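You operate a simulated robot arm through the tools that you are given. There is no shell and no other tool. Be economical: measure what you need, move in short steps, check, and stop when the job is done.

Carry out the task below with a simulated robot arm. There is one attempt and no reset: what you move stays moved.

## Task
Zero the counter, wind to 200 and play the tape from there.
Fine: switch the tape machine on for it, press the zero key once, and leave the white safe-ready toggle and the rec key alone.

The check looks at the end state, three seconds after you hand in, the way a careful person would. Anything else that was tipped, shoved, dropped, spilled or broken makes it a failure.

## Robot
A 6-joint arm with a fingered hand, hanging from a carriage that runs on a gantry, over the field with the corners [0.067, 1.086], [-0.628, -0.221], [1.579, -1.395], [2.274, -0.089] (x, y) and turns from -6.004 to 6.004 rad about z. Base frame: it is fixed where the carriage stands at the start and does not move with it; the origin is on the floor, on the carriage's upright axis, x ahead of it, y to its left, z up. Lengths are in m, angles in rad, forces in N, time in s.
With the tool pointing down near the work surface it reaches from about 0.1 to 0.46 m from the robot's upright axis, wherever it stands. Its first joint turns from -2.897 to 2.897 rad. Places, roughly: play key of the tape machine [1.9, -0.1, 0.8]; power switch of the tape machine [2.3, -0.3, 0.8]; rec key of the tape machine [2.1, -0.2, 0.8]; white safe-ready toggle [2.3, -0.3, 0.8]; zero key of the tape machine [2.2, -0.2, 0.8]. Payload 3.7 kg.
The tool frame sits at the grasp point between the pads (the TCP): z along the fingers, y along the line on which they close. The tips reach 0.026 m beyond it. The gripper opens to 0.156 m. The gripper's body begins 0.073 m behind the TCP. The gripper is a hand of 4 fingers: y runs from the thumb to the fingers, the wrist lies at [0, 0, -0.239] in the tool frame.
Orientation is that of the tool frame in the base frame, as [roll, pitch, yaw] about the fixed x, y, z axes, in that order (R = Rz(yaw) Ry(pitch) Rx(roll)). With the fingers straight down and closing along the base's y, the tool's x points along the base's -x, its y along +y and its z along -z.

## Interface
- The arm moves only by the tool drive_tool. Its argument "targets" is a list that holds one entry, the list of rows, each a list of 6 numbers: the shift along the base's x, y, z in m, then the turn, a rotation vector about the base's x, y, z in rad. In form: [[[x, y, z, rx, ry, rz], ...]]. A call has 1 to 20 rows; each row shifts and turns the commanded pose from where the row before left it. Rows are played at 5 a second. More than 0.05 m and 0.15 rad between two rows, and nothing of the call is played. Where a pose cannot be reached the arm comes as near as it can. A force on the tool above 40 N (or 10 N above the force at the start of the call, whichever is more), or a blocked arm, ends the call early, and 0.2 s more pass. In this call time passes only in rows, and 0.2 s behind the last. It gives the time, the measured TCP pose, the force on the tool (base axes), the opening and the grip force at its end, in the units of the frame above (readings bear some noise), with the torque about the TCP (base axes, N m) and any sound that the robot's microphone picked up.
- Cameras (640 x 400 px; columns grow to the right, rows downward): "scene" is now at [0.2744, 0.0112, 1.7441]; the picture's right is [0.13, -0.99, 0.00], its down [-0.76, -0.10, -0.64] and it looks along [0.64, 0.08, -0.76] (base axes); focal length 279 px, centre (320, 200). "wrist" rides on the gripper at [0.058, -0.058, -0.091] in the tool frame; the picture's right is [0.71, 0.71, 0.00], its down [-0.53, 0.53, -0.67] and it looks along [-0.47, 0.47, 0.74] (tool axes); focal length 265 px, centre (320, 200).
- snapshot(camera): a new picture of that camera. The clock stands still meanwhile.
- lift_body(by): slides the trunk up (or, below 0, down) by that many m; the arm and the scene camera ride with it, the base frame stays. It gives what a move gives, with no picture.
- drive_base(legs): drives the robot by 1 to 6 legs, each [ahead, left, turn to the left] in m, m and rad, along the robot's own axes; the way and the turn of a leg run together, so that a leg with both is an arc; at most 1.5 m and 3.142 rad a leg. The arm and the cameras ride along, it lands a little off, and it stops where it bumps. It keeps to its track: a leg is cut to what the track allows. It gives what a move gives.
- curl_fingers(finger1, finger2, finger3, thumb_bend): sets how far each is bent, from 0 (flat) to 1 (curled in); at 0.3 the hand is open as for a grip, at 0.7 the pads meet at the TCP. One left out holds its place. A second passes; each finger stops where it meets its share of the squeeze, and holds until it gets a number again. It is the only way to open and close the hand. It gives what a move gives, with no picture; readings hold the bend of each and the force on the fingers (four entries, about 0 where the hand has none), thumb and palm.
- pan_tilt(pan, tilt): turns the head with the scene camera to pan (to the left, within 2.705 rad either way) and tilt (down, from -0.506 to 1.204), counted from straight ahead of the robot. It gives what a move gives.
- measure_at(camera, pixels): there is no depth. For up to 12 entries [column, row, z] of the newest picture of that camera ("zoom" is the newest enlarged one), the place [x, y] in the base frame at which the ray of that pixel passes the height z, good to about 0.002 m. The clock stands still meanwhile.
- close_up(camera, box): a new picture of the part [left, top, right, bottom] of that camera's present view, enlarged. The clock stands still meanwhile.
- close_job(): hands the job in; it is judged then, once.

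Keep the steps short. Do not move on a guess: measure, check each grasp and each placing, and mend mistakes. In all there are 90 turns and 82 pictures (those below and enlarged ones count). Leave the gripper open and the arm clear of the work at the hand-in unless told otherwise, and finish with a single line.

The tools are called after "Request:" as a command line: name --argument value ..., lists and objects as JSON in quotes. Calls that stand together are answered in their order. drive_tool: Moves the arm, as the interface text tells. Its arguments: {"type":"object","properties":{"targets":{"type":"array","items":{"type":"array","items":{"type":"array","items":{"type":"number"}}}}},"required":["targets"]} The other tools are called the same way: lift_body (by) slides the trunk up or down; curl_fingers (finger1, finger2, finger3, thumb_bend) moves the fingers one by one; drive_base (legs) drives the base; pan_tilt (pan, tilt) turns the head that bears the scene camera; snapshot (camera) takes a picture; measure_at (camera, pixels) gives the place at which the rays of pixels pass given heights; close_up (camera, box) takes an enlarged picture of a part of a camera's view; close_job () hands the job in.

At the start:

```text
t: 0.0
tool_pos: [0.4182, -0.134, 1.0486]
tool_rot: [3.142, -0.001, -3.142]
ft_force: [0.4, -1.0, 0.2]
ft_torque: [-0.01, 0.01, 0.02]
gripper_width: 0.156
gripper_force: 0.1
shape: jaw
bend: [0.3, 0.3, 0.3, 0.3]
finger forces: [0.0, 0.0, 0.0, 0.0, 0.1, 0.0]
trunk travel left (down, up): [-0.575, 0.104]
robot x, y, heading: [-0.0006, 0.0006, 0.001]
head pan, tilt: [0.131, 0.871]
```

scene: 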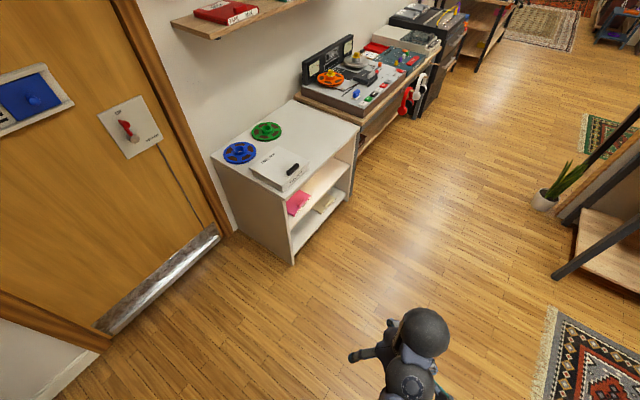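
wrist: 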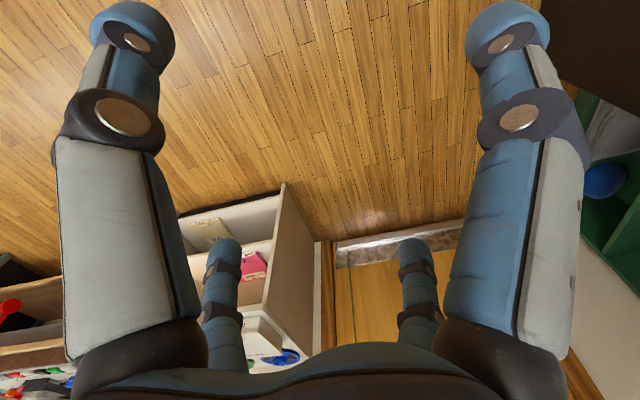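

I see the tape machine at about (355,80) in the scene picture. I enlarge it first.

Request:
close_up --camera "scene" --box '[280, 20, 440, 120]'

```text
4.00 times, centred on (360, 70) of scene
```

zoom: 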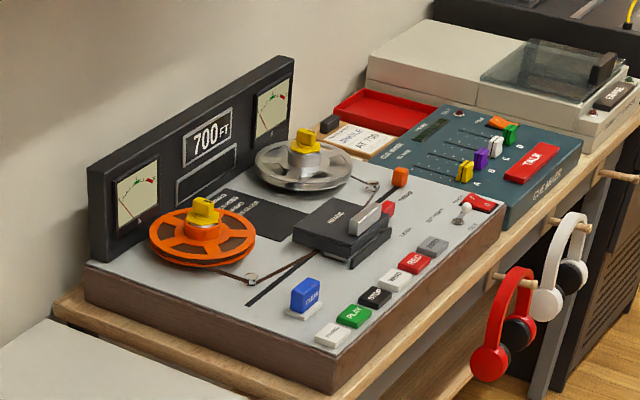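

The keys run from near (330,335) to (432,245) in the zoom, and the power rocker is at (480,203). I measure places there, and of things near the way, before driving.

Request:
measure_at --camera "zoom" --pixels '[[332, 334, 0.8], [354, 316, 0.8], [376, 296, 0.8], [396, 279, 0.8], [415, 262, 0.8], [432, 245, 0.8], [480, 203, 0.8], [463, 208, 0.82], [305, 292, 0.82], [335, 390, 0.78], [505, 215, 0.78], [212, 130, 0.9]]'

Request:
measure_at --camera "scene" --pixels '[[560, 270, 0.0], [610, 150, 0.5], [545, 195, 0.1], [635, 115, 0.8]]'

```text
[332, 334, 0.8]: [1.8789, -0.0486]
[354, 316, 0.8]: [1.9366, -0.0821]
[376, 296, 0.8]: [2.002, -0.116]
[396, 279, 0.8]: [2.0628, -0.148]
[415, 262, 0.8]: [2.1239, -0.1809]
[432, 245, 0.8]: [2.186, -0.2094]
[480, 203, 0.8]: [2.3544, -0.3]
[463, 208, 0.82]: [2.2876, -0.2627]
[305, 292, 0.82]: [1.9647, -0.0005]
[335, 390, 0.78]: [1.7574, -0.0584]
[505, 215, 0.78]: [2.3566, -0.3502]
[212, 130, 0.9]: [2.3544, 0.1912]
```

```text
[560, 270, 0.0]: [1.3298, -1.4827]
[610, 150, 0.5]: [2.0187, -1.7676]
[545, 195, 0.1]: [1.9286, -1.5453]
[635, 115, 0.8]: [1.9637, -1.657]
```

Machine front direction is about (0.47, 0.88). I drive over the floor to about (1.95,-0.47) first, without turning.

Request:
drive_base --legs '[[1.3, -0.62, 0], [0.63, 0.13, 0]]'

Request:
drive_base --legs '[[0, 0, 1.085]]'

Request:
snapshot --camera "scene"

```text
t: 10.3
tool_pos: [2.3435, -0.6205, 1.0474]
tool_rot: [3.142, 0.001, -3.135]
ft_force: [-0.2, -0.8, 0.0]
ft_torque: [-0.02, -0.02, 0.04]
gripper_width: 0.1559
gripper_force: 0.1
shape: jaw
bend: [0.3, 0.3, 0.3, 0.3]
finger forces: [0.0, 0.0, 0.1, 0.0, 0.0, 0.1]
trunk travel left (down, up): [-0.575, 0.104]
robot x, y, heading: [1.9185, -0.4922, 0.007]
head pan, tilt: [0.131, 0.871]
```

```text
t: 13.4
tool_pos: [2.2434, -0.1897, 1.0473]
tool_rot: [-3.141, 0.001, -2.074]
ft_force: [0.3, -0.4, -0.1]
ft_torque: [0.0, -0.01, 0.0]
gripper_width: 0.1562
gripper_force: 0.0
shape: jaw
bend: [0.3, 0.3, 0.3, 0.3]
finger forces: [0.0, 0.0, 0.0, 0.0, 0.0, 0.0]
trunk travel left (down, up): [-0.575, 0.104]
robot x, y, heading: [1.9251, -0.4918, 1.066]
head pan, tilt: [0.131, 0.871]
```

```text
78 pictures are left
```

scene: 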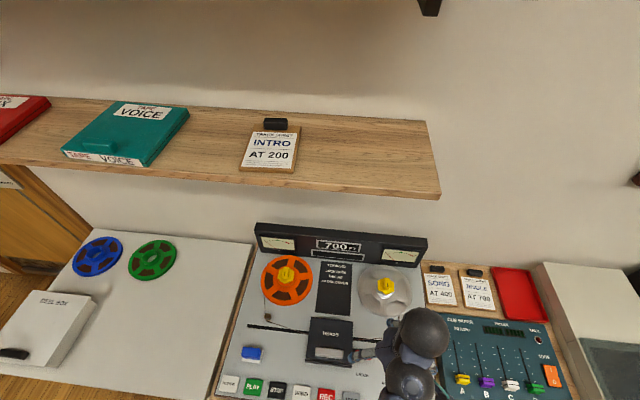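

The machine is in front. I tilt the head down and read its labels.

Request:
pan_tilt --pan 0.05 --tilt 1.15

Request:
snapshot --camera "scene"

Request:
close_up --camera "scene" --box '[230, 100, 430, 225]'

Request:
close_up --camera "scene" --box '[200, 220, 440, 370]'

```text
t: 14.2
tool_pos: [2.2431, -0.1898, 1.0464]
tool_rot: [-3.14, 0.002, -2.077]
ft_force: [0.3, -1.1, 0.4]
ft_torque: [0.01, -0.01, 0.01]
gripper_width: 0.1559
gripper_force: 0.0
shape: jaw
bend: [0.3, 0.3, 0.3, 0.3]
finger forces: [0.0, 0.0, 0.1, 0.1, 0.0, 0.1]
trunk travel left (down, up): [-0.575, 0.104]
robot x, y, heading: [1.9215, -0.4933, 1.065]
head pan, tilt: [0.051, 1.15]
```

```text
77 pictures are left
```

scene: 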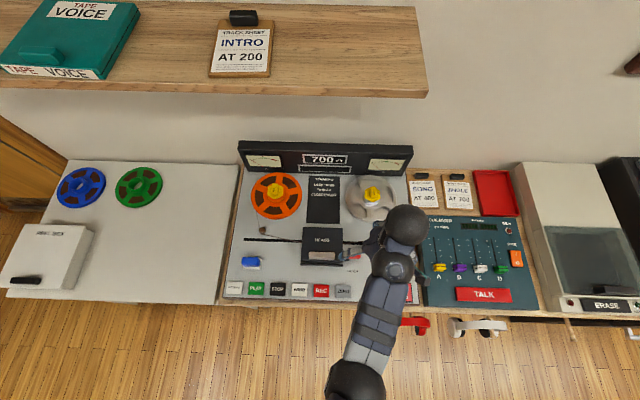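

```text
3.20 times, centred on (330, 162) of scene
```

zoom: 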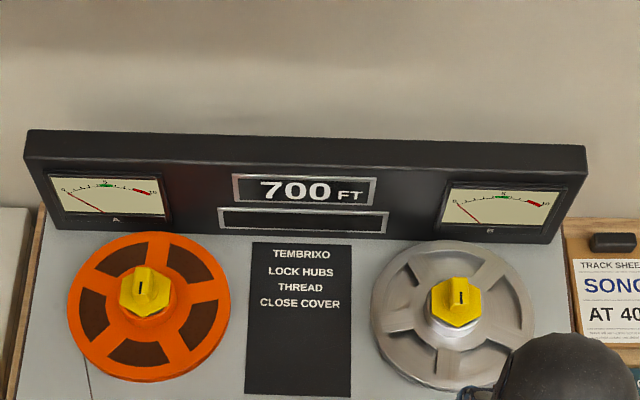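

```text
2.67 times, centred on (320, 295) of scene
```

zoom: 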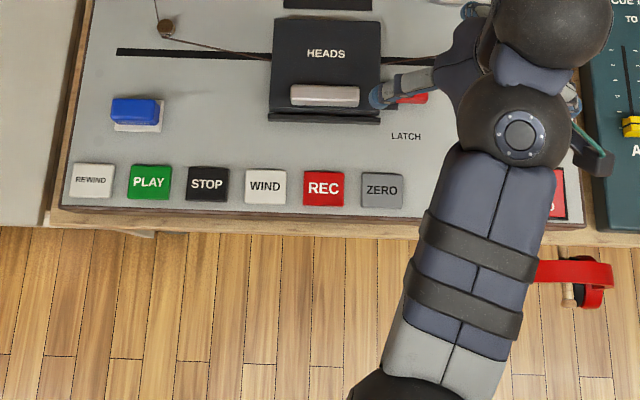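

The counter reads 700 FT; the deck says LOCK HUBS / THREAD / CLOSE COVER. The arm hides the right part (orange latch, toggle, power), so I swing the tool to the left to look.

Request:
drive_tool --targets '[[[-0.045, 0.005, 0, 0, 0, 0], [-0.045, 0.005, 0, 0, 0, 0], [-0.045, 0.005, 0, 0, 0, 0], [-0.045, 0.005, 0, 0, 0, 0], [-0.045, 0.005, 0, 0, 0, 0], [-0.045, 0.005, 0, 0, 0, 0], [-0.045, 0.005, 0, 0, 0, 0], [-0.045, 0.005, 0, 0, 0, 0], [-0.045, 0.005, 0, 0, 0, 0], [-0.045, 0.005, 0, 0, 0, 0], [-0.045, 0.005, 0, 0, 0, 0], [-0.045, 0.005, 0, 0, 0, 0]]]'

Request:
close_up --camera "scene" --box '[270, 200, 430, 300]'

Request:
close_up --camera "scene" --box '[200, 160, 440, 310]'

```text
t: 16.8
tool_pos: [1.7055, -0.1228, 1.0213]
tool_rot: [3.14, -0.001, -2.077]
ft_force: [0.1, -0.1, -0.3]
ft_torque: [0.03, 0.01, -0.02]
gripper_width: 0.156
gripper_force: 0.1
shape: jaw
bend: [0.3, 0.3, 0.3, 0.3]
finger forces: [0.0, 0.1, 0.0, 0.0, 0.0, 0.1]
out of reach, approached as far as the arm can: row 2, 3, 4, 5
trunk travel left (down, up): [-0.575, 0.104]
robot x, y, heading: [1.9269, -0.4908, 1.069]
head pan, tilt: [0.051, 1.15]
```

```text
4.00 times, centred on (350, 250) of scene
```

zoom: 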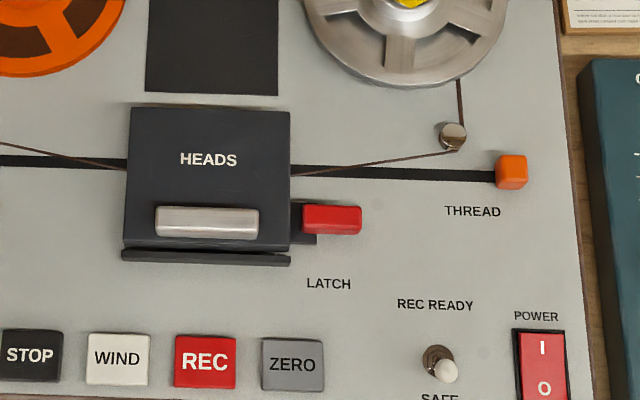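

```text
2.67 times, centred on (320, 235) of scene
```

zoom: 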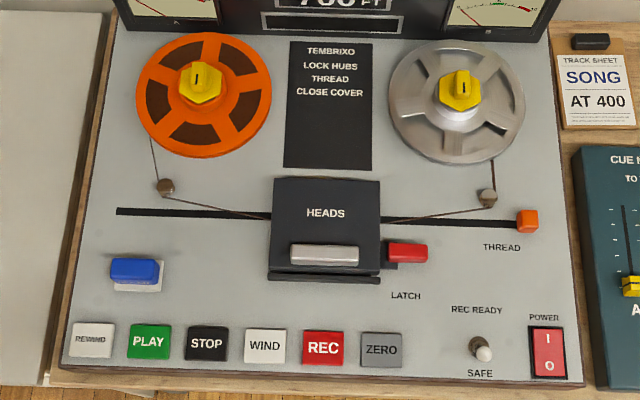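

Tape is threaded, thread slider at the right end. I look closely at the blue key, cover/latch and the power rocker.

Request:
close_up --camera "scene" --box '[224, 236, 304, 300]'

Request:
close_up --camera "scene" --box '[370, 260, 430, 305]'

Request:
close_up --camera "scene" --box '[296, 222, 376, 276]'

Request:
snapshot --camera "wrist"

```text
6.25 times, centred on (264, 268) of scene
```

zoom: 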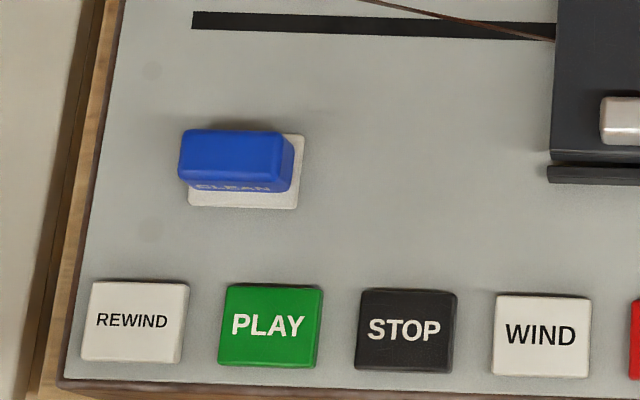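

```text
8.89 times, centred on (400, 282) of scene
```

zoom: 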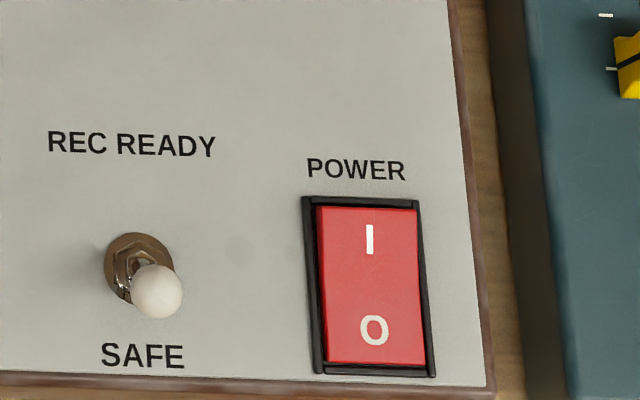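

```text
7.41 times, centred on (336, 249) of scene
```

zoom: 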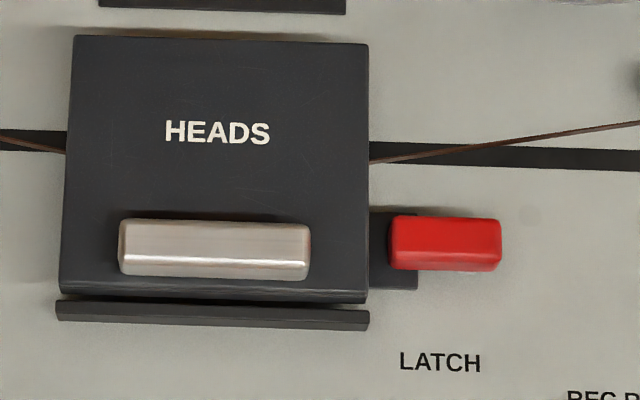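

```text
69 pictures are left
```

wrist: 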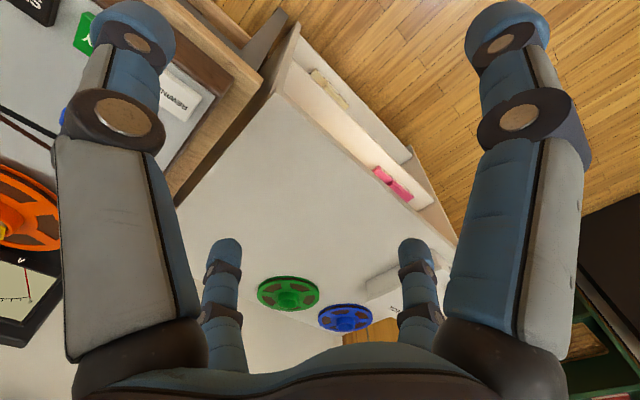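

I make a pointing hand: finger 2 straight, the rest curled, and look at it.

Request:
curl_fingers --finger1 1 --finger2 0.3 --finger3 1 --thumb_bend 1

Request:
snapshot --camera "wrist"

Request:
snapshot --camera "scene"

```text
t: 17.8
tool_pos: [1.7056, -0.1217, 1.0205]
tool_rot: [-3.14, 0.001, -2.076]
ft_force: [-0.8, -0.5, 0.5]
ft_torque: [-0.01, -0.01, -0.02]
gripper_width: 0.0
gripper_force: 0.0
shape: fingers
bend: [0.91, 0.3, 0.91, 0.9]
finger forces: [0.0, 0.0, 0.1, 0.1, 0.0, 0.1]
trunk travel left (down, up): [-0.575, 0.104]
robot x, y, heading: [1.9238, -0.4907, 1.066]
head pan, tilt: [0.051, 1.15]
```

```text
68 pictures are left
```

wrist: 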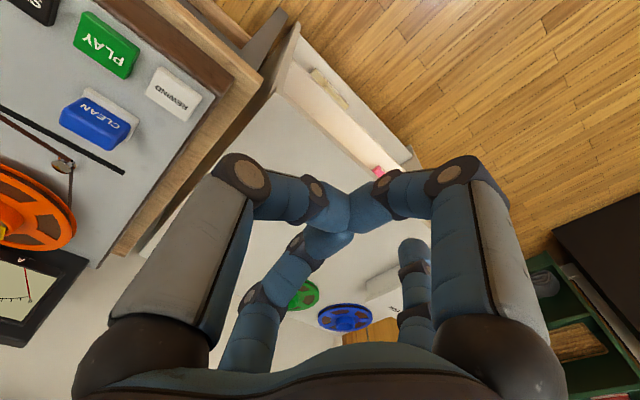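

```text
67 pictures are left
```

scene: 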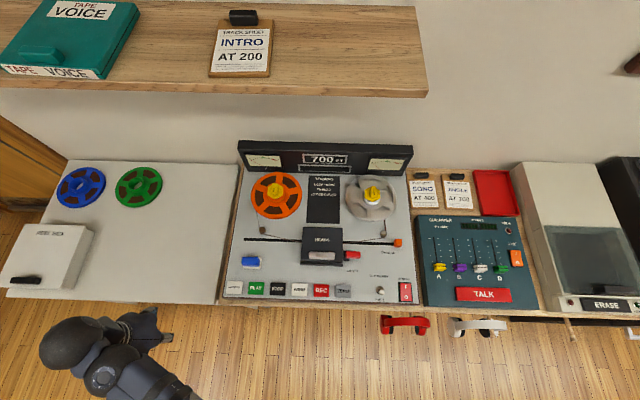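

Finger 2 hangs straight at tool (0, +0.08). I measure the key tops exactly with a fresh enlarged view.

Request:
close_up --camera "scene" --box '[216, 210, 424, 340]'

```text
3.08 times, centred on (320, 275) of scene
```

zoom: 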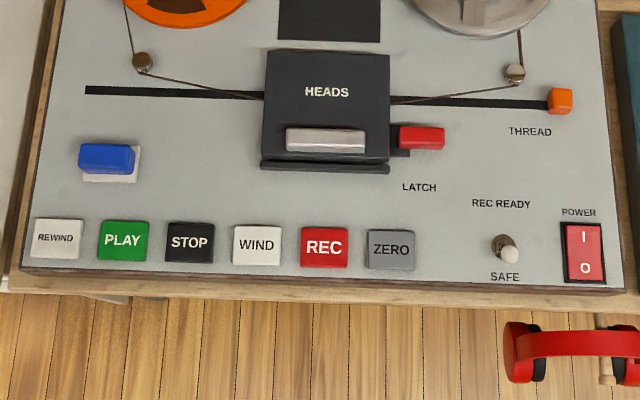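

Request:
measure_at --camera "zoom" --pixels '[[56, 239, 0.8], [123, 240, 0.8], [189, 241, 0.8], [257, 245, 0.8], [324, 247, 0.8], [390, 249, 0.8], [390, 249, 0.84], [584, 237, 0.8], [585, 268, 0.8], [584, 237, 0.84], [508, 255, 0.84], [123, 240, 0.84]]'

```text
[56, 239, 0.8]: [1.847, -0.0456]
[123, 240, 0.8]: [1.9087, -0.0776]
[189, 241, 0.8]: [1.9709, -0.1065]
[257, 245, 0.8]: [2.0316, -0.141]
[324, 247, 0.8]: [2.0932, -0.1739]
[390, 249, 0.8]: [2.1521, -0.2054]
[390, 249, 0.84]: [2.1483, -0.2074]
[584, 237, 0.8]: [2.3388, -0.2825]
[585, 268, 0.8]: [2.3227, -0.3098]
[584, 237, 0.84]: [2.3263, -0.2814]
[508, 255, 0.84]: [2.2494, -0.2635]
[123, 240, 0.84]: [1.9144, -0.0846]
```

Key tops come to z≈0.817 from the two views. I turn the hand so that finger 2 leads toward the machine, and carry it high above the power switch.

Request:
drive_tool --targets '[[[0.0422, -0.0165, 0, 0, 0, -0.1106], [0.0422, -0.0165, 0, 0, 0, -0.1106], [0.0422, -0.0165, 0, 0, 0, -0.1106], [0.0422, -0.0165, 0, 0, 0, -0.1106], [0.0422, -0.0165, 0, 0, 0, -0.1106], [0.0422, -0.0165, 0, 0, 0, -0.1106], [0.0422, -0.0165, 0, 0, 0, -0.1106], [0.0422, -0.0165, 0, 0, 0, -0.1106], [0.0422, -0.0165, 0, 0, 0, -0.1106], [0.0422, -0.0165, 0, 0, 0, -0.1106], [0.0422, -0.0165, 0, 0, 0, -0.1106], [0.0422, -0.0165, 0, 0, 0, -0.1106], [0.0422, -0.0165, 0, 0, 0, -0.1106], [0.0422, -0.0165, 0, 0, 0, -0.1106]]]'

Request:
snapshot --camera "wrist"

Request:
snapshot --camera "scene"

```text
t: 20.8
tool_pos: [2.3005, -0.3527, 1.0095]
tool_rot: [3.141, -0.002, 2.655]
ft_force: [0.1, 1.6, 0.8]
ft_torque: [0.01, -0.06, 0.05]
gripper_width: 0.0
gripper_force: 0.1
shape: fingers
bend: [0.91, 0.3, 0.91, 0.9]
finger forces: [0.1, 0.0, 0.1, 0.1, 0.1, 0.0]
out of reach, approached as far as the arm can: row 3, 4, 6
trunk travel left (down, up): [-0.575, 0.104]
robot x, y, heading: [1.9246, -0.4904, 1.065]
head pan, tilt: [0.051, 1.15]
```

```text
65 pictures are left
```

wrist: 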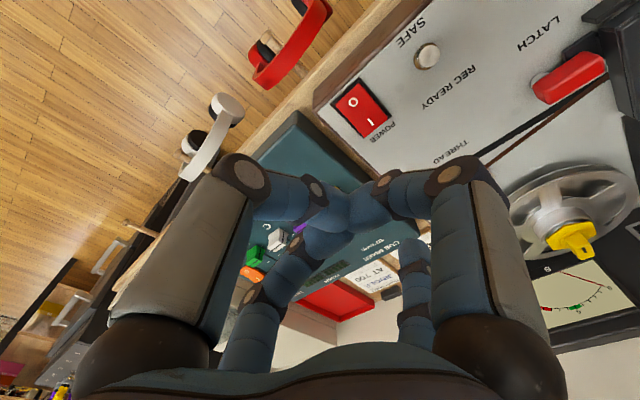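

```text
64 pictures are left
```

scene: 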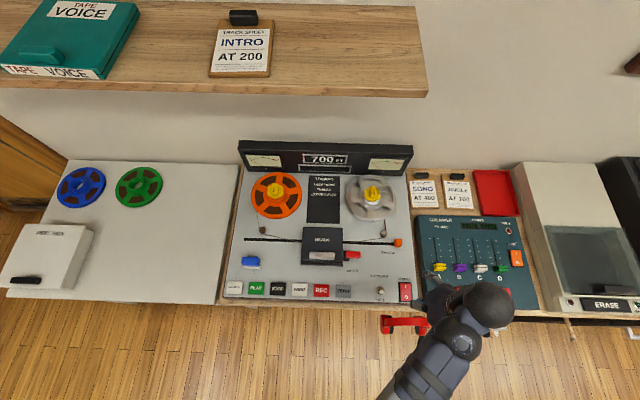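

The hand is turned correctly. I check with the wrist view where the power "I" (369,121) and the scene finger tip near (436,270) lie.

Request:
measure_at --camera "wrist" --pixels '[[369, 121, 0.817], [353, 103, 0.817], [427, 57, 0.83], [410, 240, 0.985], [415, 245, 0.985]]'

Request:
close_up --camera "scene" --box '[380, 240, 480, 310]'

```text
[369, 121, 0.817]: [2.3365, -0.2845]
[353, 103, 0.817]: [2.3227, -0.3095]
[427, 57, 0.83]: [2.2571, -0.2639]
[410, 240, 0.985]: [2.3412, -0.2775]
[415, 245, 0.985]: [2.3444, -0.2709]
```

```text
5.71 times, centred on (430, 275) of scene
```

zoom: 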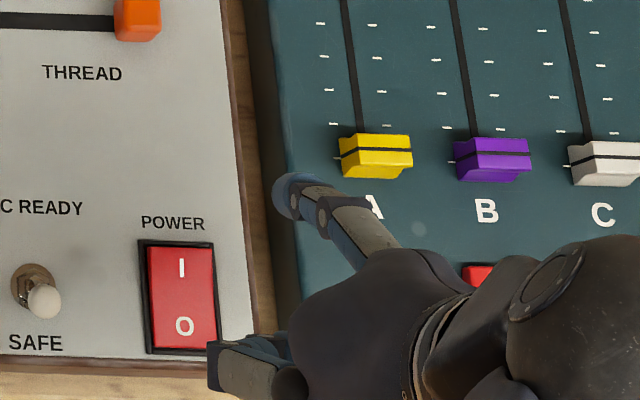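

Predicted tip (2.338,-0.282) lies over "I" (2.336,-0.284). I go down to 25 mm above it and check.

Request:
drive_tool --targets '[[[0, 0, -0.04, 0, 0, 0], [0, 0, -0.04, 0, 0, 0], [0, 0, -0.04, 0, 0, 0], [0, 0, -0.015, 0, 0, 0], [0, 0, 0, 0, 0, 0]]]'

Request:
close_up --camera "scene" --box '[360, 240, 460, 310]'

Request:
snapshot --camera "wrist"

```text
t: 22.0
tool_pos: [2.2982, -0.351, 0.8752]
tool_rot: [-3.142, -0.001, 2.659]
ft_force: [-0.5, 0.1, 0.7]
ft_torque: [-0.01, 0.03, 0.01]
gripper_width: 0.0
gripper_force: 0.1
shape: fingers
bend: [0.91, 0.3, 0.91, 0.9]
finger forces: [0.1, 0.1, 0.0, 0.0, 0.0, 0.1]
trunk travel left (down, up): [-0.575, 0.104]
robot x, y, heading: [1.9234, -0.4875, 1.068]
head pan, tilt: [0.051, 1.15]
```

```text
5.71 times, centred on (410, 275) of scene
```

zoom: 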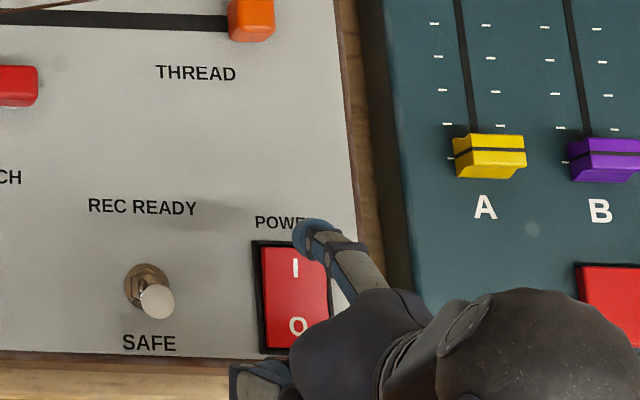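

```text
61 pictures are left
```

wrist: 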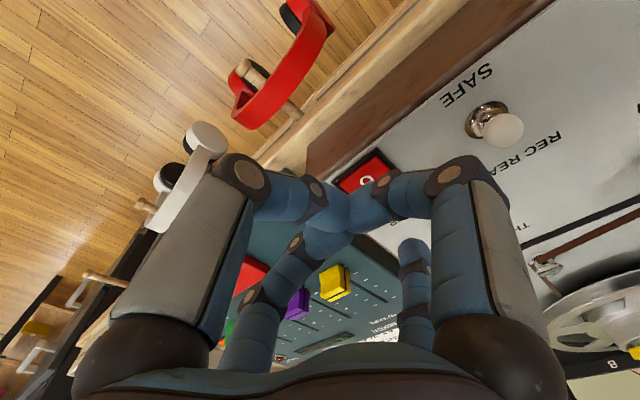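

Request:
measure_at --camera "zoom" --pixels '[[310, 232, 0.85], [318, 238, 0.85], [295, 268, 0.817], [296, 240, 0.817]]'

```text
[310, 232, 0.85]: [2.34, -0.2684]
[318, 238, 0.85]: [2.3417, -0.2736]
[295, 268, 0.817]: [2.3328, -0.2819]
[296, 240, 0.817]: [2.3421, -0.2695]
```

Tip reads about 10 mm ahead of "I"; I shift back 8 mm, then press in small steps and lift again.

Request:
drive_tool --targets '[[[-0.0045, -0.0075, -0.01, 0, 0, 0], [0, 0, -0.01, 0, 0, 0], [0, 0, -0.004, 0, 0, 0], [0, 0, -0.004, 0, 0, 0], [0, 0, -0.004, 0, 0, 0], [0, 0, -0.004, 0, 0, 0]]]'

Request:
close_up --camera "scene" --box '[360, 240, 460, 310]'

```text
t: 23.4
tool_pos: [2.2945, -0.3597, 0.841]
tool_rot: [3.14, 0.0, 2.658]
ft_force: [-0.7, 0.1, 3.3]
ft_torque: [0.15, -0.08, 0.0]
gripper_width: 0.0
gripper_force: 1.1
shape: fingers
bend: [0.91, 0.3, 0.91, 0.9]
finger forces: [0.1, 2.4, 0.0, 0.0, 0.0, 0.1]
trunk travel left (down, up): [-0.575, 0.104]
robot x, y, heading: [1.9235, -0.4874, 1.063]
head pan, tilt: [0.051, 1.15]
```

```text
5.71 times, centred on (410, 275) of scene
```

zoom: 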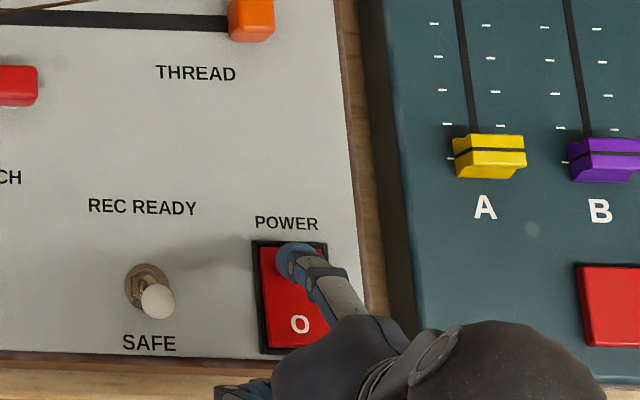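

Contact with 2.4 N on finger 2, right on the "I". I press a few mm further.

Request:
drive_tool --targets '[[[0, 0, -0.003, 0, 0, 0], [0, 0, -0.003, 0, 0, 0]]]'

Request:
close_up --camera "scene" --box '[230, 120, 430, 245]'

```text
t: 24.0
tool_pos: [2.2953, -0.3614, 0.8361]
tool_rot: [3.139, 0.006, 2.658]
ft_force: [-8.7, -10.8, 34.2]
ft_torque: [2.6, -1.32, 0.19]
gripper_width: 0.0
gripper_force: 16.5
shape: fingers
bend: [0.91, 0.24, 0.91, 0.9]
finger forces: [0.0, 32.6, 0.1, 0.0, 0.0, 0.0]
trunk travel left (down, up): [-0.575, 0.104]
robot x, y, heading: [1.922, -0.4914, 1.069]
head pan, tilt: [0.051, 1.15]
```

```text
3.20 times, centred on (330, 182) of scene
```

zoom: 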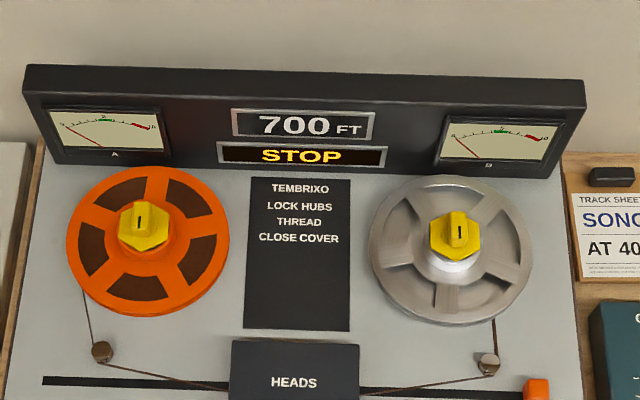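

The display shows STOP: power is on. I lift and reset the finger.

Request:
drive_tool --targets '[[[0, 0, 0.02, 0, 0, 0], [0, 0, 0.04, 0, 0, 0], [0, 0, 0.02, 0, 0, 0]]]'

Request:
curl_fingers --finger2 0.3

Request:
drive_tool --targets '[[[-0.0368, 0.0153, 0, 0, 0, 0], [-0.0368, 0.0153, 0, 0, 0, 0], [-0.0368, 0.0153, 0, 0, 0, 0], [-0.0368, 0.0153, 0, 0, 0, 0], [-0.0368, 0.0153, 0, 0, 0, 0], [0, 0, 0, 0, 0, 0]]]'

Request:
close_up --camera "scene" --box '[310, 240, 430, 315]'

```text
t: 24.8
tool_pos: [2.2923, -0.3606, 0.9148]
tool_rot: [-3.14, 0.001, 2.657]
ft_force: [0.5, 0.2, -0.3]
ft_torque: [-0.01, 0.01, -0.02]
gripper_width: 0.0
gripper_force: 0.0
shape: fingers
bend: [0.91, 0.3, 0.91, 0.9]
finger forces: [0.0, 0.0, 0.1, 0.1, 0.0, 0.0]
trunk travel left (down, up): [-0.575, 0.104]
robot x, y, heading: [1.9271, -0.4924, 1.062]
head pan, tilt: [0.051, 1.15]
```

```text
t: 25.8
tool_pos: [2.2929, -0.3602, 0.9159]
tool_rot: [3.141, 0.0, 2.66]
ft_force: [-0.1, 0.0, 0.6]
ft_torque: [0.03, -0.02, -0.04]
gripper_width: 0.0003
gripper_force: 0.1
shape: fingers
bend: [0.91, 0.3, 0.91, 0.9]
finger forces: [0.1, 0.0, 0.0, 0.1, 0.0, 0.0]
trunk travel left (down, up): [-0.575, 0.104]
robot x, y, heading: [1.9228, -0.489, 1.064]
head pan, tilt: [0.051, 1.15]
```

```text
t: 27.2
tool_pos: [2.1096, -0.2831, 0.9138]
tool_rot: [-3.141, 0.0, 2.657]
ft_force: [-1.2, -0.2, -0.2]
ft_torque: [-0.02, 0.03, -0.01]
gripper_width: 0.0
gripper_force: 0.2
shape: fingers
bend: [0.91, 0.3, 0.91, 0.9]
finger forces: [0.0, 0.0, 0.0, 0.0, 0.0, 0.0]
trunk travel left (down, up): [-0.575, 0.104]
robot x, y, heading: [1.9236, -0.4921, 1.064]
head pan, tilt: [0.051, 1.15]
```

```text
5.33 times, centred on (370, 278) of scene
```

zoom: 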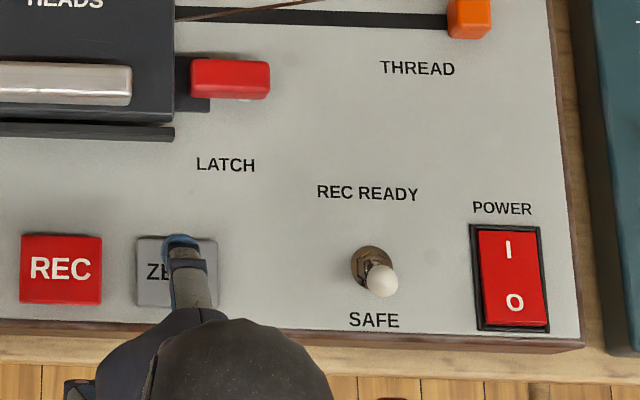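

Aligned over ZERO. I come down to it gently.

Request:
drive_tool --targets '[[[0, 0, -0.03, 0, 0, 0], [0, 0, -0.03, 0, 0, 0], [0, 0, -0.004, 0, 0, 0], [0, 0, -0.004, 0, 0, 0], [0, 0, -0.004, 0, 0, 0], [0, 0, -0.003, 0, 0, 0]]]'

Request:
snapshot --camera "scene"

```text
t: 28.6
tool_pos: [2.109, -0.2825, 0.8384]
tool_rot: [-3.141, -0.001, 2.657]
ft_force: [-1.2, -1.6, 5.5]
ft_torque: [0.38, -0.19, -0.01]
gripper_width: 0.0001
gripper_force: 2.7
shape: fingers
bend: [0.91, 0.29, 0.91, 0.9]
finger forces: [0.1, 5.2, 0.0, 0.1, 0.0, 0.1]
trunk travel left (down, up): [-0.575, 0.104]
robot x, y, heading: [1.9237, -0.4914, 1.068]
head pan, tilt: [0.051, 1.15]
heard: click
```

```text
57 pictures are left
```

scene: 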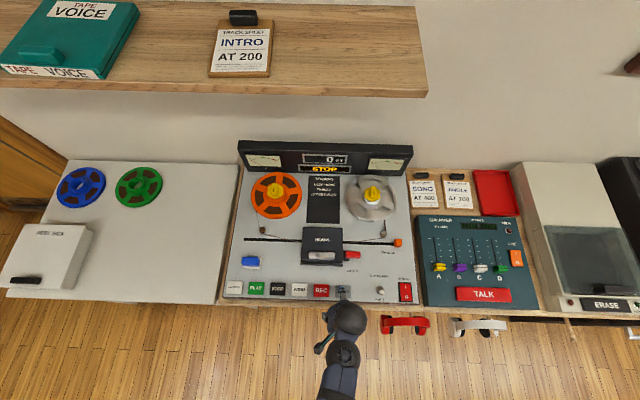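

Click heard, counter shows 0. I lift and move over to WIND, passing high over REC.

Request:
drive_tool --targets '[[[0, 0, 0.02, 0, 0, 0], [0, 0, 0.03, 0, 0, 0], [-0.0397, 0.0213, 0, 0, 0, 0], [-0.0397, 0.0213, 0, 0, 0, 0], [-0.0397, 0.0213, 0, 0, 0, 0], [0, 0, 0, 0, 0, 0]]]'

Request:
close_up --camera "scene" --box '[220, 130, 430, 310]'

```text
t: 30.0
tool_pos: [1.9865, -0.2174, 0.8899]
tool_rot: [-3.141, 0.0, 2.657]
ft_force: [0.5, -0.4, 0.8]
ft_torque: [0.0, -0.02, -0.01]
gripper_width: 0.0002
gripper_force: 0.0
shape: fingers
bend: [0.91, 0.3, 0.91, 0.9]
finger forces: [0.0, 0.0, 0.1, 0.0, 0.0, 0.1]
trunk travel left (down, up): [-0.575, 0.104]
robot x, y, heading: [1.9244, -0.4906, 1.07]
head pan, tilt: [0.051, 1.15]
```

```text
2.22 times, centred on (325, 220) of scene
```

zoom: 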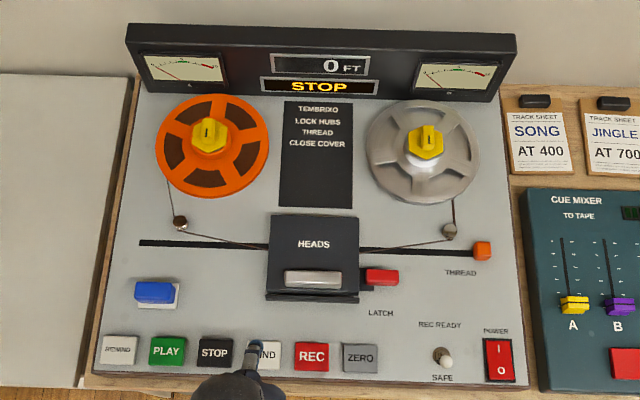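

Counter 0, STOP. Tip is a bit left on WIND; I correct by 6 mm, press and lift at once.

Request:
drive_tool --targets '[[[0.005, -0.003, -0.01, 0, 0, 0], [0, 0, -0.025, 0, 0, 0], [0, 0, -0.006, 0, 0, 0], [0, 0, -0.006, 0, 0, 0], [0, 0, -0.004, 0, 0, 0], [0, 0, 0.025, 0, 0, 0]]]'

Request:
close_up --camera "scene" --box '[220, 130, 430, 310]'

```text
t: 31.4
tool_pos: [1.9945, -0.2203, 0.8626]
tool_rot: [3.142, 0.0, 2.658]
ft_force: [0.0, 0.1, 1.1]
ft_torque: [-0.01, 0.0, -0.02]
gripper_width: 0.0001
gripper_force: 0.1
shape: fingers
bend: [0.91, 0.3, 0.91, 0.9]
finger forces: [0.1, 0.0, 0.1, 0.0, 0.1, 0.0]
trunk travel left (down, up): [-0.575, 0.104]
robot x, y, heading: [1.9214, -0.4918, 1.058]
head pan, tilt: [0.051, 1.15]
heard: click
```

```text
2.22 times, centred on (325, 220) of scene
```

zoom: 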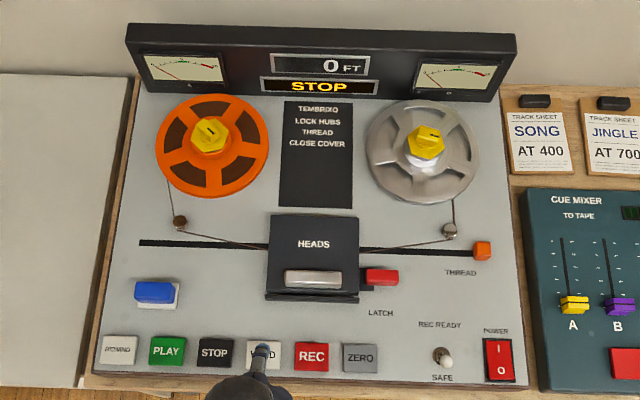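

A click and the hubs turned a bit, but display still STOP. I wait one row and look again.

Request:
drive_tool --targets '[[[0, 0, 0, 0, 0, 0]]]'

Request:
close_up --camera "scene" --box '[220, 130, 430, 310]'

```text
t: 31.8
tool_pos: [1.9951, -0.2206, 0.8631]
tool_rot: [-3.141, 0.0, 2.658]
ft_force: [-0.1, 0.0, -1.0]
ft_torque: [0.02, -0.01, 0.03]
gripper_width: 0.0001
gripper_force: 0.1
shape: fingers
bend: [0.91, 0.3, 0.91, 0.9]
finger forces: [0.0, 0.1, 0.1, 0.0, 0.0, 0.0]
trunk travel left (down, up): [-0.575, 0.104]
robot x, y, heading: [1.9246, -0.4927, 1.065]
head pan, tilt: [0.051, 1.15]
```

```text
2.22 times, centred on (325, 220) of scene
```

zoom: 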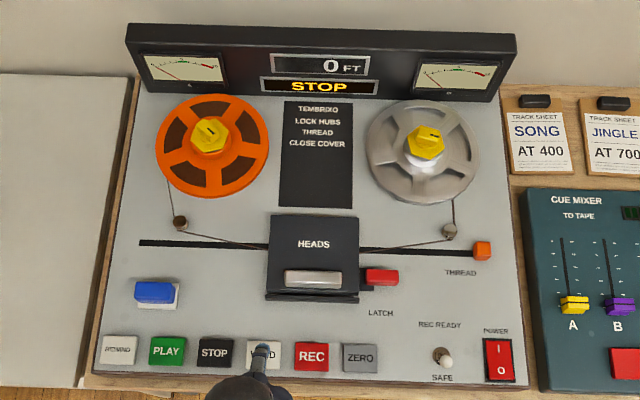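

The yellow hub caps turned. I compare the reels closely with the earlier view, and read the display.

Request:
close_up --camera "scene" --box '[230, 120, 430, 245]'

```text
3.20 times, centred on (330, 182) of scene
```

zoom: 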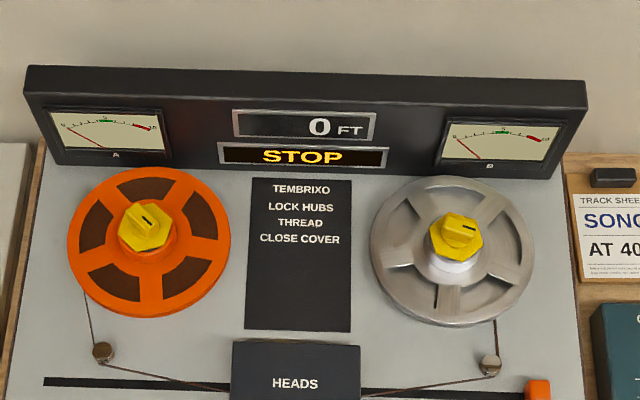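

Both reels turned a little, so WIND seems to run only while held. I press and hold it for a moment and look at the counter.

Request:
drive_tool --targets '[[[0, 0, -0.015, 0, 0, 0], [0, 0, -0.006, 0, 0, 0], [0, 0, -0.004, 0, 0, 0], [0, 0, 0, 0, 0, 0]]]'

Request:
close_up --camera "scene" --box '[230, 120, 430, 245]'

```text
t: 32.8
tool_pos: [1.9943, -0.2209, 0.8375]
tool_rot: [-3.141, 0.0, 2.661]
ft_force: [-1.7, -2.3, 7.7]
ft_torque: [0.51, -0.26, 0.04]
gripper_width: 0.0
gripper_force: 3.2
shape: fingers
bend: [0.91, 0.29, 0.91, 0.9]
finger forces: [0.0, 7.2, 0.0, 0.0, 0.0, 0.0]
trunk travel left (down, up): [-0.575, 0.104]
robot x, y, heading: [1.9241, -0.4917, 1.07]
head pan, tilt: [0.051, 1.15]
heard: click
```

```text
3.20 times, centred on (330, 182) of scene
```

zoom: 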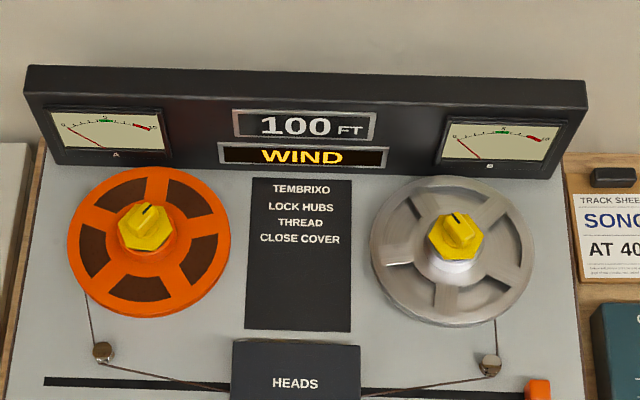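

It runs while held: 100 FT, WIND. I hold for one more short step.

Request:
drive_tool --targets '[[[0, 0, 0, 0, 0, 0]]]'

Request:
close_up --camera "scene" --box '[230, 120, 430, 245]'

```text
t: 33.2
tool_pos: [1.9953, -0.2198, 0.8383]
tool_rot: [-3.141, 0.0, 2.658]
ft_force: [-1.9, -1.6, 7.0]
ft_torque: [0.58, -0.28, 0.02]
gripper_width: 0.0
gripper_force: 4.2
shape: fingers
bend: [0.91, 0.29, 0.91, 0.9]
finger forces: [0.1, 7.4, 0.1, 0.0, 0.0, 0.0]
trunk travel left (down, up): [-0.575, 0.104]
robot x, y, heading: [1.9254, -0.4909, 1.057]
head pan, tilt: [0.051, 1.15]
```

```text
3.20 times, centred on (330, 182) of scene
```

zoom: 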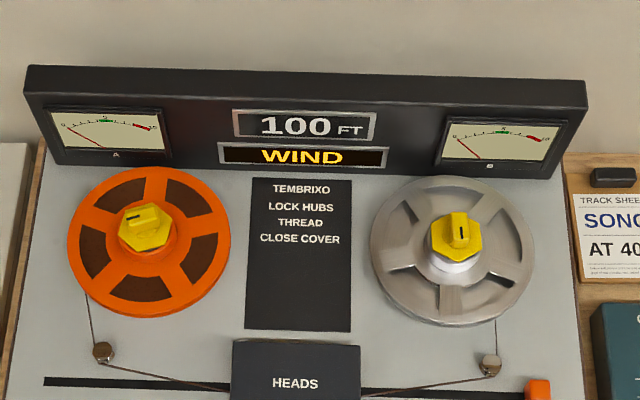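

Still 100, the display moves in hundreds. One more step.

Request:
drive_tool --targets '[[[0, 0, 0, 0, 0, 0]]]'

Request:
close_up --camera "scene" --box '[230, 120, 430, 245]'

```text
t: 33.6
tool_pos: [1.9949, -0.2204, 0.8373]
tool_rot: [3.141, 0.0, 2.66]
ft_force: [-0.2, -1.5, 7.2]
ft_torque: [0.51, -0.28, 0.04]
gripper_width: 0.0001
gripper_force: 4.2
shape: fingers
bend: [0.91, 0.29, 0.91, 0.9]
finger forces: [0.1, 7.5, 0.1, 0.0, 0.1, 0.0]
trunk travel left (down, up): [-0.575, 0.104]
robot x, y, heading: [1.9244, -0.4891, 1.064]
head pan, tilt: [0.051, 1.15]
```

```text
3.20 times, centred on (330, 182) of scene
```

zoom: 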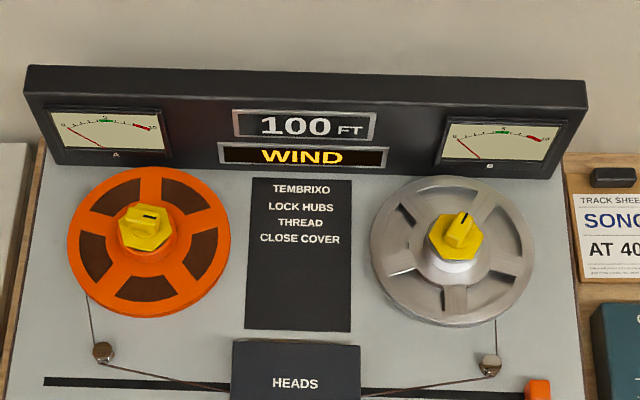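

Still 100. One more step held.

Request:
drive_tool --targets '[[[0, 0, 0, 0, 0, 0]]]'

Request:
close_up --camera "scene" --box '[230, 120, 430, 245]'

```text
t: 34.0
tool_pos: [1.9959, -0.2211, 0.8376]
tool_rot: [3.141, 0.0, 2.657]
ft_force: [-1.3, -2.5, 8.3]
ft_torque: [0.59, -0.3, 0.0]
gripper_width: 0.0
gripper_force: 3.8
shape: fingers
bend: [0.91, 0.29, 0.91, 0.9]
finger forces: [0.1, 7.5, 0.0, 0.0, 0.0, 0.1]
trunk travel left (down, up): [-0.575, 0.104]
robot x, y, heading: [1.9278, -0.4885, 1.066]
head pan, tilt: [0.051, 1.15]
```

```text
3.20 times, centred on (330, 182) of scene
```

zoom: 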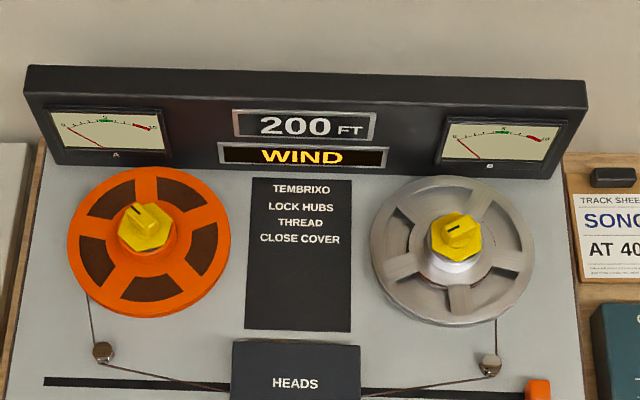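

Counter reads 200: I release the key now.

Request:
drive_tool --targets '[[[0, 0, 0.04, 0, 0, 0]]]'

Request:
close_up --camera "scene" --box '[230, 120, 430, 245]'

```text
t: 34.4
tool_pos: [1.9952, -0.2231, 0.8788]
tool_rot: [-3.139, 0.0, 2.656]
ft_force: [-1.0, 0.1, 0.4]
ft_torque: [0.0, 0.01, 0.0]
gripper_width: 0.0
gripper_force: 0.1
shape: fingers
bend: [0.91, 0.3, 0.91, 0.9]
finger forces: [0.0, 0.0, 0.0, 0.0, 0.0, 0.1]
trunk travel left (down, up): [-0.575, 0.104]
robot x, y, heading: [1.9227, -0.4929, 1.065]
head pan, tilt: [0.051, 1.15]
```

```text
3.20 times, centred on (330, 182) of scene
```

zoom: 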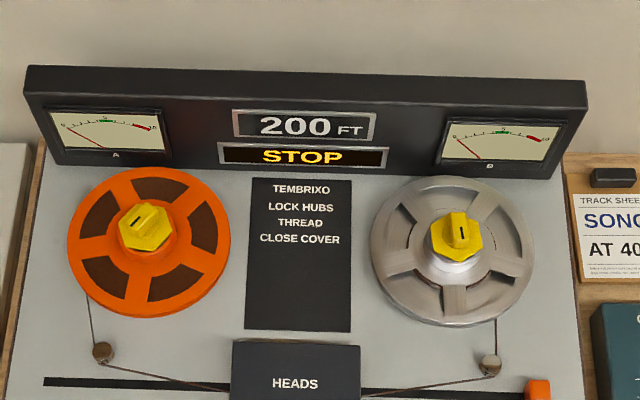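

200 FT, STOP. Now over to PLAY, passing above STOP.

Request:
drive_tool --targets '[[[0, 0, 0.015, 0, 0, 0], [-0.0407, 0.0206, 0, 0, 0, 0], [-0.0407, 0.0206, 0, 0, 0, 0], [-0.0407, 0.0206, 0, 0, 0, 0], [0, 0, 0, 0, 0, 0]]]'

Request:
close_up --camera "scene" --box '[220, 130, 430, 310]'

```text
t: 35.6
tool_pos: [1.8721, -0.1582, 0.8928]
tool_rot: [3.141, 0.0, 2.659]
ft_force: [0.1, 0.4, -0.3]
ft_torque: [-0.02, -0.03, -0.01]
gripper_width: 0.0
gripper_force: 0.0
shape: fingers
bend: [0.91, 0.3, 0.91, 0.9]
finger forces: [0.0, 0.1, 0.1, 0.1, 0.0, 0.1]
trunk travel left (down, up): [-0.575, 0.104]
robot x, y, heading: [1.9272, -0.4924, 1.065]
head pan, tilt: [0.051, 1.15]
```

```text
2.22 times, centred on (325, 220) of scene
```

zoom: 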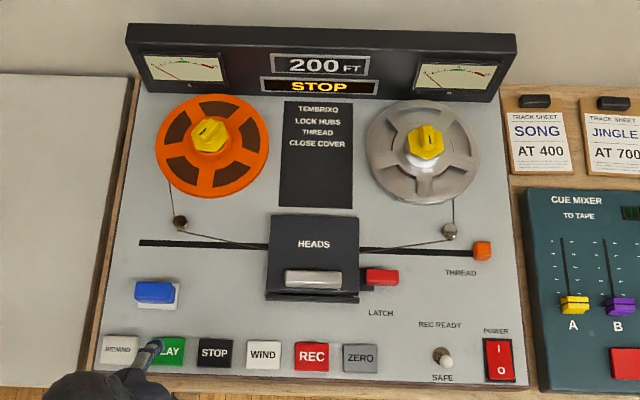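

The tip looks left on PLAY; I measure it against the key.

Request:
measure_at --camera "zoom" --pixels '[[155, 347, 0.87], [168, 351, 0.817], [149, 351, 0.817], [187, 351, 0.817]]'

```text
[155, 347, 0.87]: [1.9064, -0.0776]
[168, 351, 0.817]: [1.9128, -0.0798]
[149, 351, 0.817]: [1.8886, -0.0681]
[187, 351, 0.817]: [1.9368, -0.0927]
```

Shift 6 mm right, then press PLAY.

Request:
drive_tool --targets '[[[0.006, -0.003, -0.015, 0, 0, 0], [0, 0, -0.022, 0, 0, 0], [0, 0, -0.007, 0, 0, 0], [0, 0, -0.006, 0, 0, 0], [0, 0, -0.005, 0, 0, 0], [0, 0, 0, 0, 0, 0]]]'

Request:
close_up --camera "scene" --box '[220, 130, 430, 310]'

```text
t: 37.0
tool_pos: [1.8786, -0.1623, 0.8369]
tool_rot: [3.14, -0.002, 2.659]
ft_force: [-1.3, -4.1, 9.2]
ft_torque: [0.7, -0.38, -0.05]
gripper_width: 0.0001
gripper_force: 4.9
shape: fingers
bend: [0.91, 0.29, 0.91, 0.9]
finger forces: [0.0, 9.9, 0.1, 0.0, 0.0, 0.0]
trunk travel left (down, up): [-0.575, 0.104]
robot x, y, heading: [1.9219, -0.4924, 1.065]
head pan, tilt: [0.051, 1.15]
heard: click
```

```text
2.22 times, centred on (325, 220) of scene
```

zoom: 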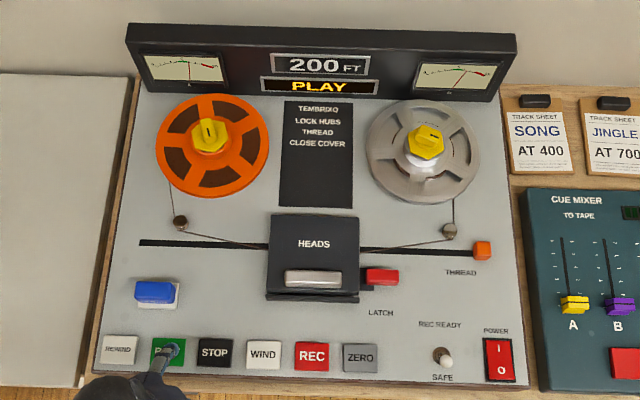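

PLAY with meters deflecting. I lift off, back away from the machine, and check that it stays in play.

Request:
drive_tool --targets '[[[0, 0, 0.03, 0, 0, 0], [0, 0, 0.04, 0, 0, 0], [-0.01, -0.02, 0.04, 0, 0, 0], [-0.02, -0.036, 0.02, 0, 0, 0], [-0.02, -0.036, 0.02, 0, 0, 0]]]'

Request:
curl_fingers --finger1 0.3 --finger2 0.3 --finger3 0.3 --thumb_bend 0.3

Request:
snapshot --camera "scene"

Request:
close_up --camera "scene" --box '[220, 130, 430, 310]'

```text
t: 38.2
tool_pos: [1.8304, -0.2567, 0.9889]
tool_rot: [3.14, 0.001, 2.657]
ft_force: [-0.2, 0.1, -0.1]
ft_torque: [-0.01, 0.02, 0.0]
gripper_width: 0.0002
gripper_force: 0.1
shape: fingers
bend: [0.91, 0.3, 0.91, 0.9]
finger forces: [0.0, 0.1, 0.0, 0.0, 0.0, 0.0]
trunk travel left (down, up): [-0.575, 0.104]
robot x, y, heading: [1.9238, -0.4955, 1.062]
head pan, tilt: [0.051, 1.15]
```

```text
t: 39.2
tool_pos: [1.8323, -0.2563, 0.9881]
tool_rot: [3.14, -0.001, 2.658]
ft_force: [0.6, -0.1, 0.1]
ft_torque: [-0.03, -0.01, -0.01]
gripper_width: 0.1064
gripper_force: 0.1
shape: fingers
bend: [0.3, 0.3, 0.3, 0.3]
finger forces: [0.0, 0.0, 0.0, 0.0, 0.1, 0.0]
trunk travel left (down, up): [-0.575, 0.104]
robot x, y, heading: [1.9232, -0.4884, 1.061]
head pan, tilt: [0.051, 1.15]
```

```text
45 pictures are left
```

scene: 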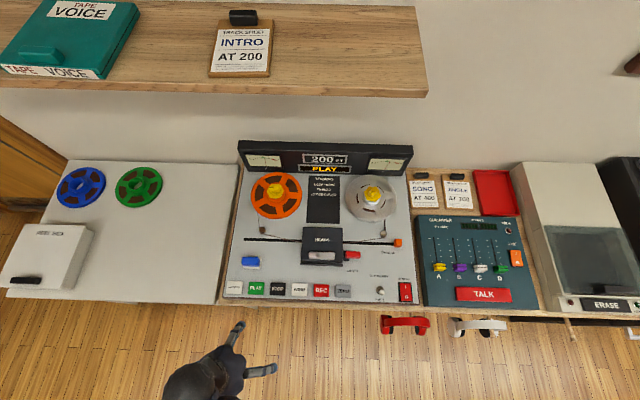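

```text
2.22 times, centred on (325, 220) of scene
```

zoom: 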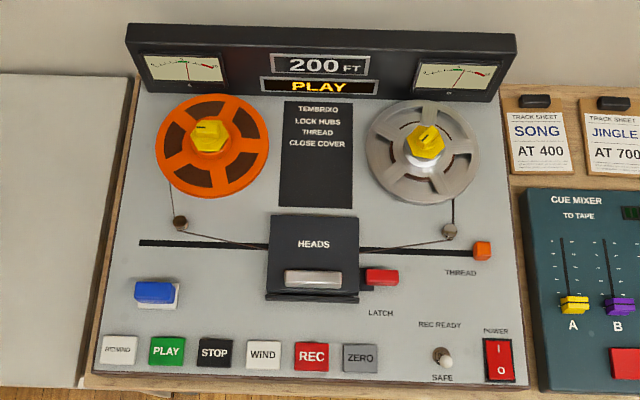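

The display reads 200 FT and PLAY with the key released. The toggle is still at SAFE, REC is untouched, the hand is open and the arm is clear, so I hand in.

Request:
close_job

```text
The job is handed in.
```

The tape machine is on, the counter was zeroed with one press and wound to 200, and the tape is playing from there; the toggle and rec key were not touched.
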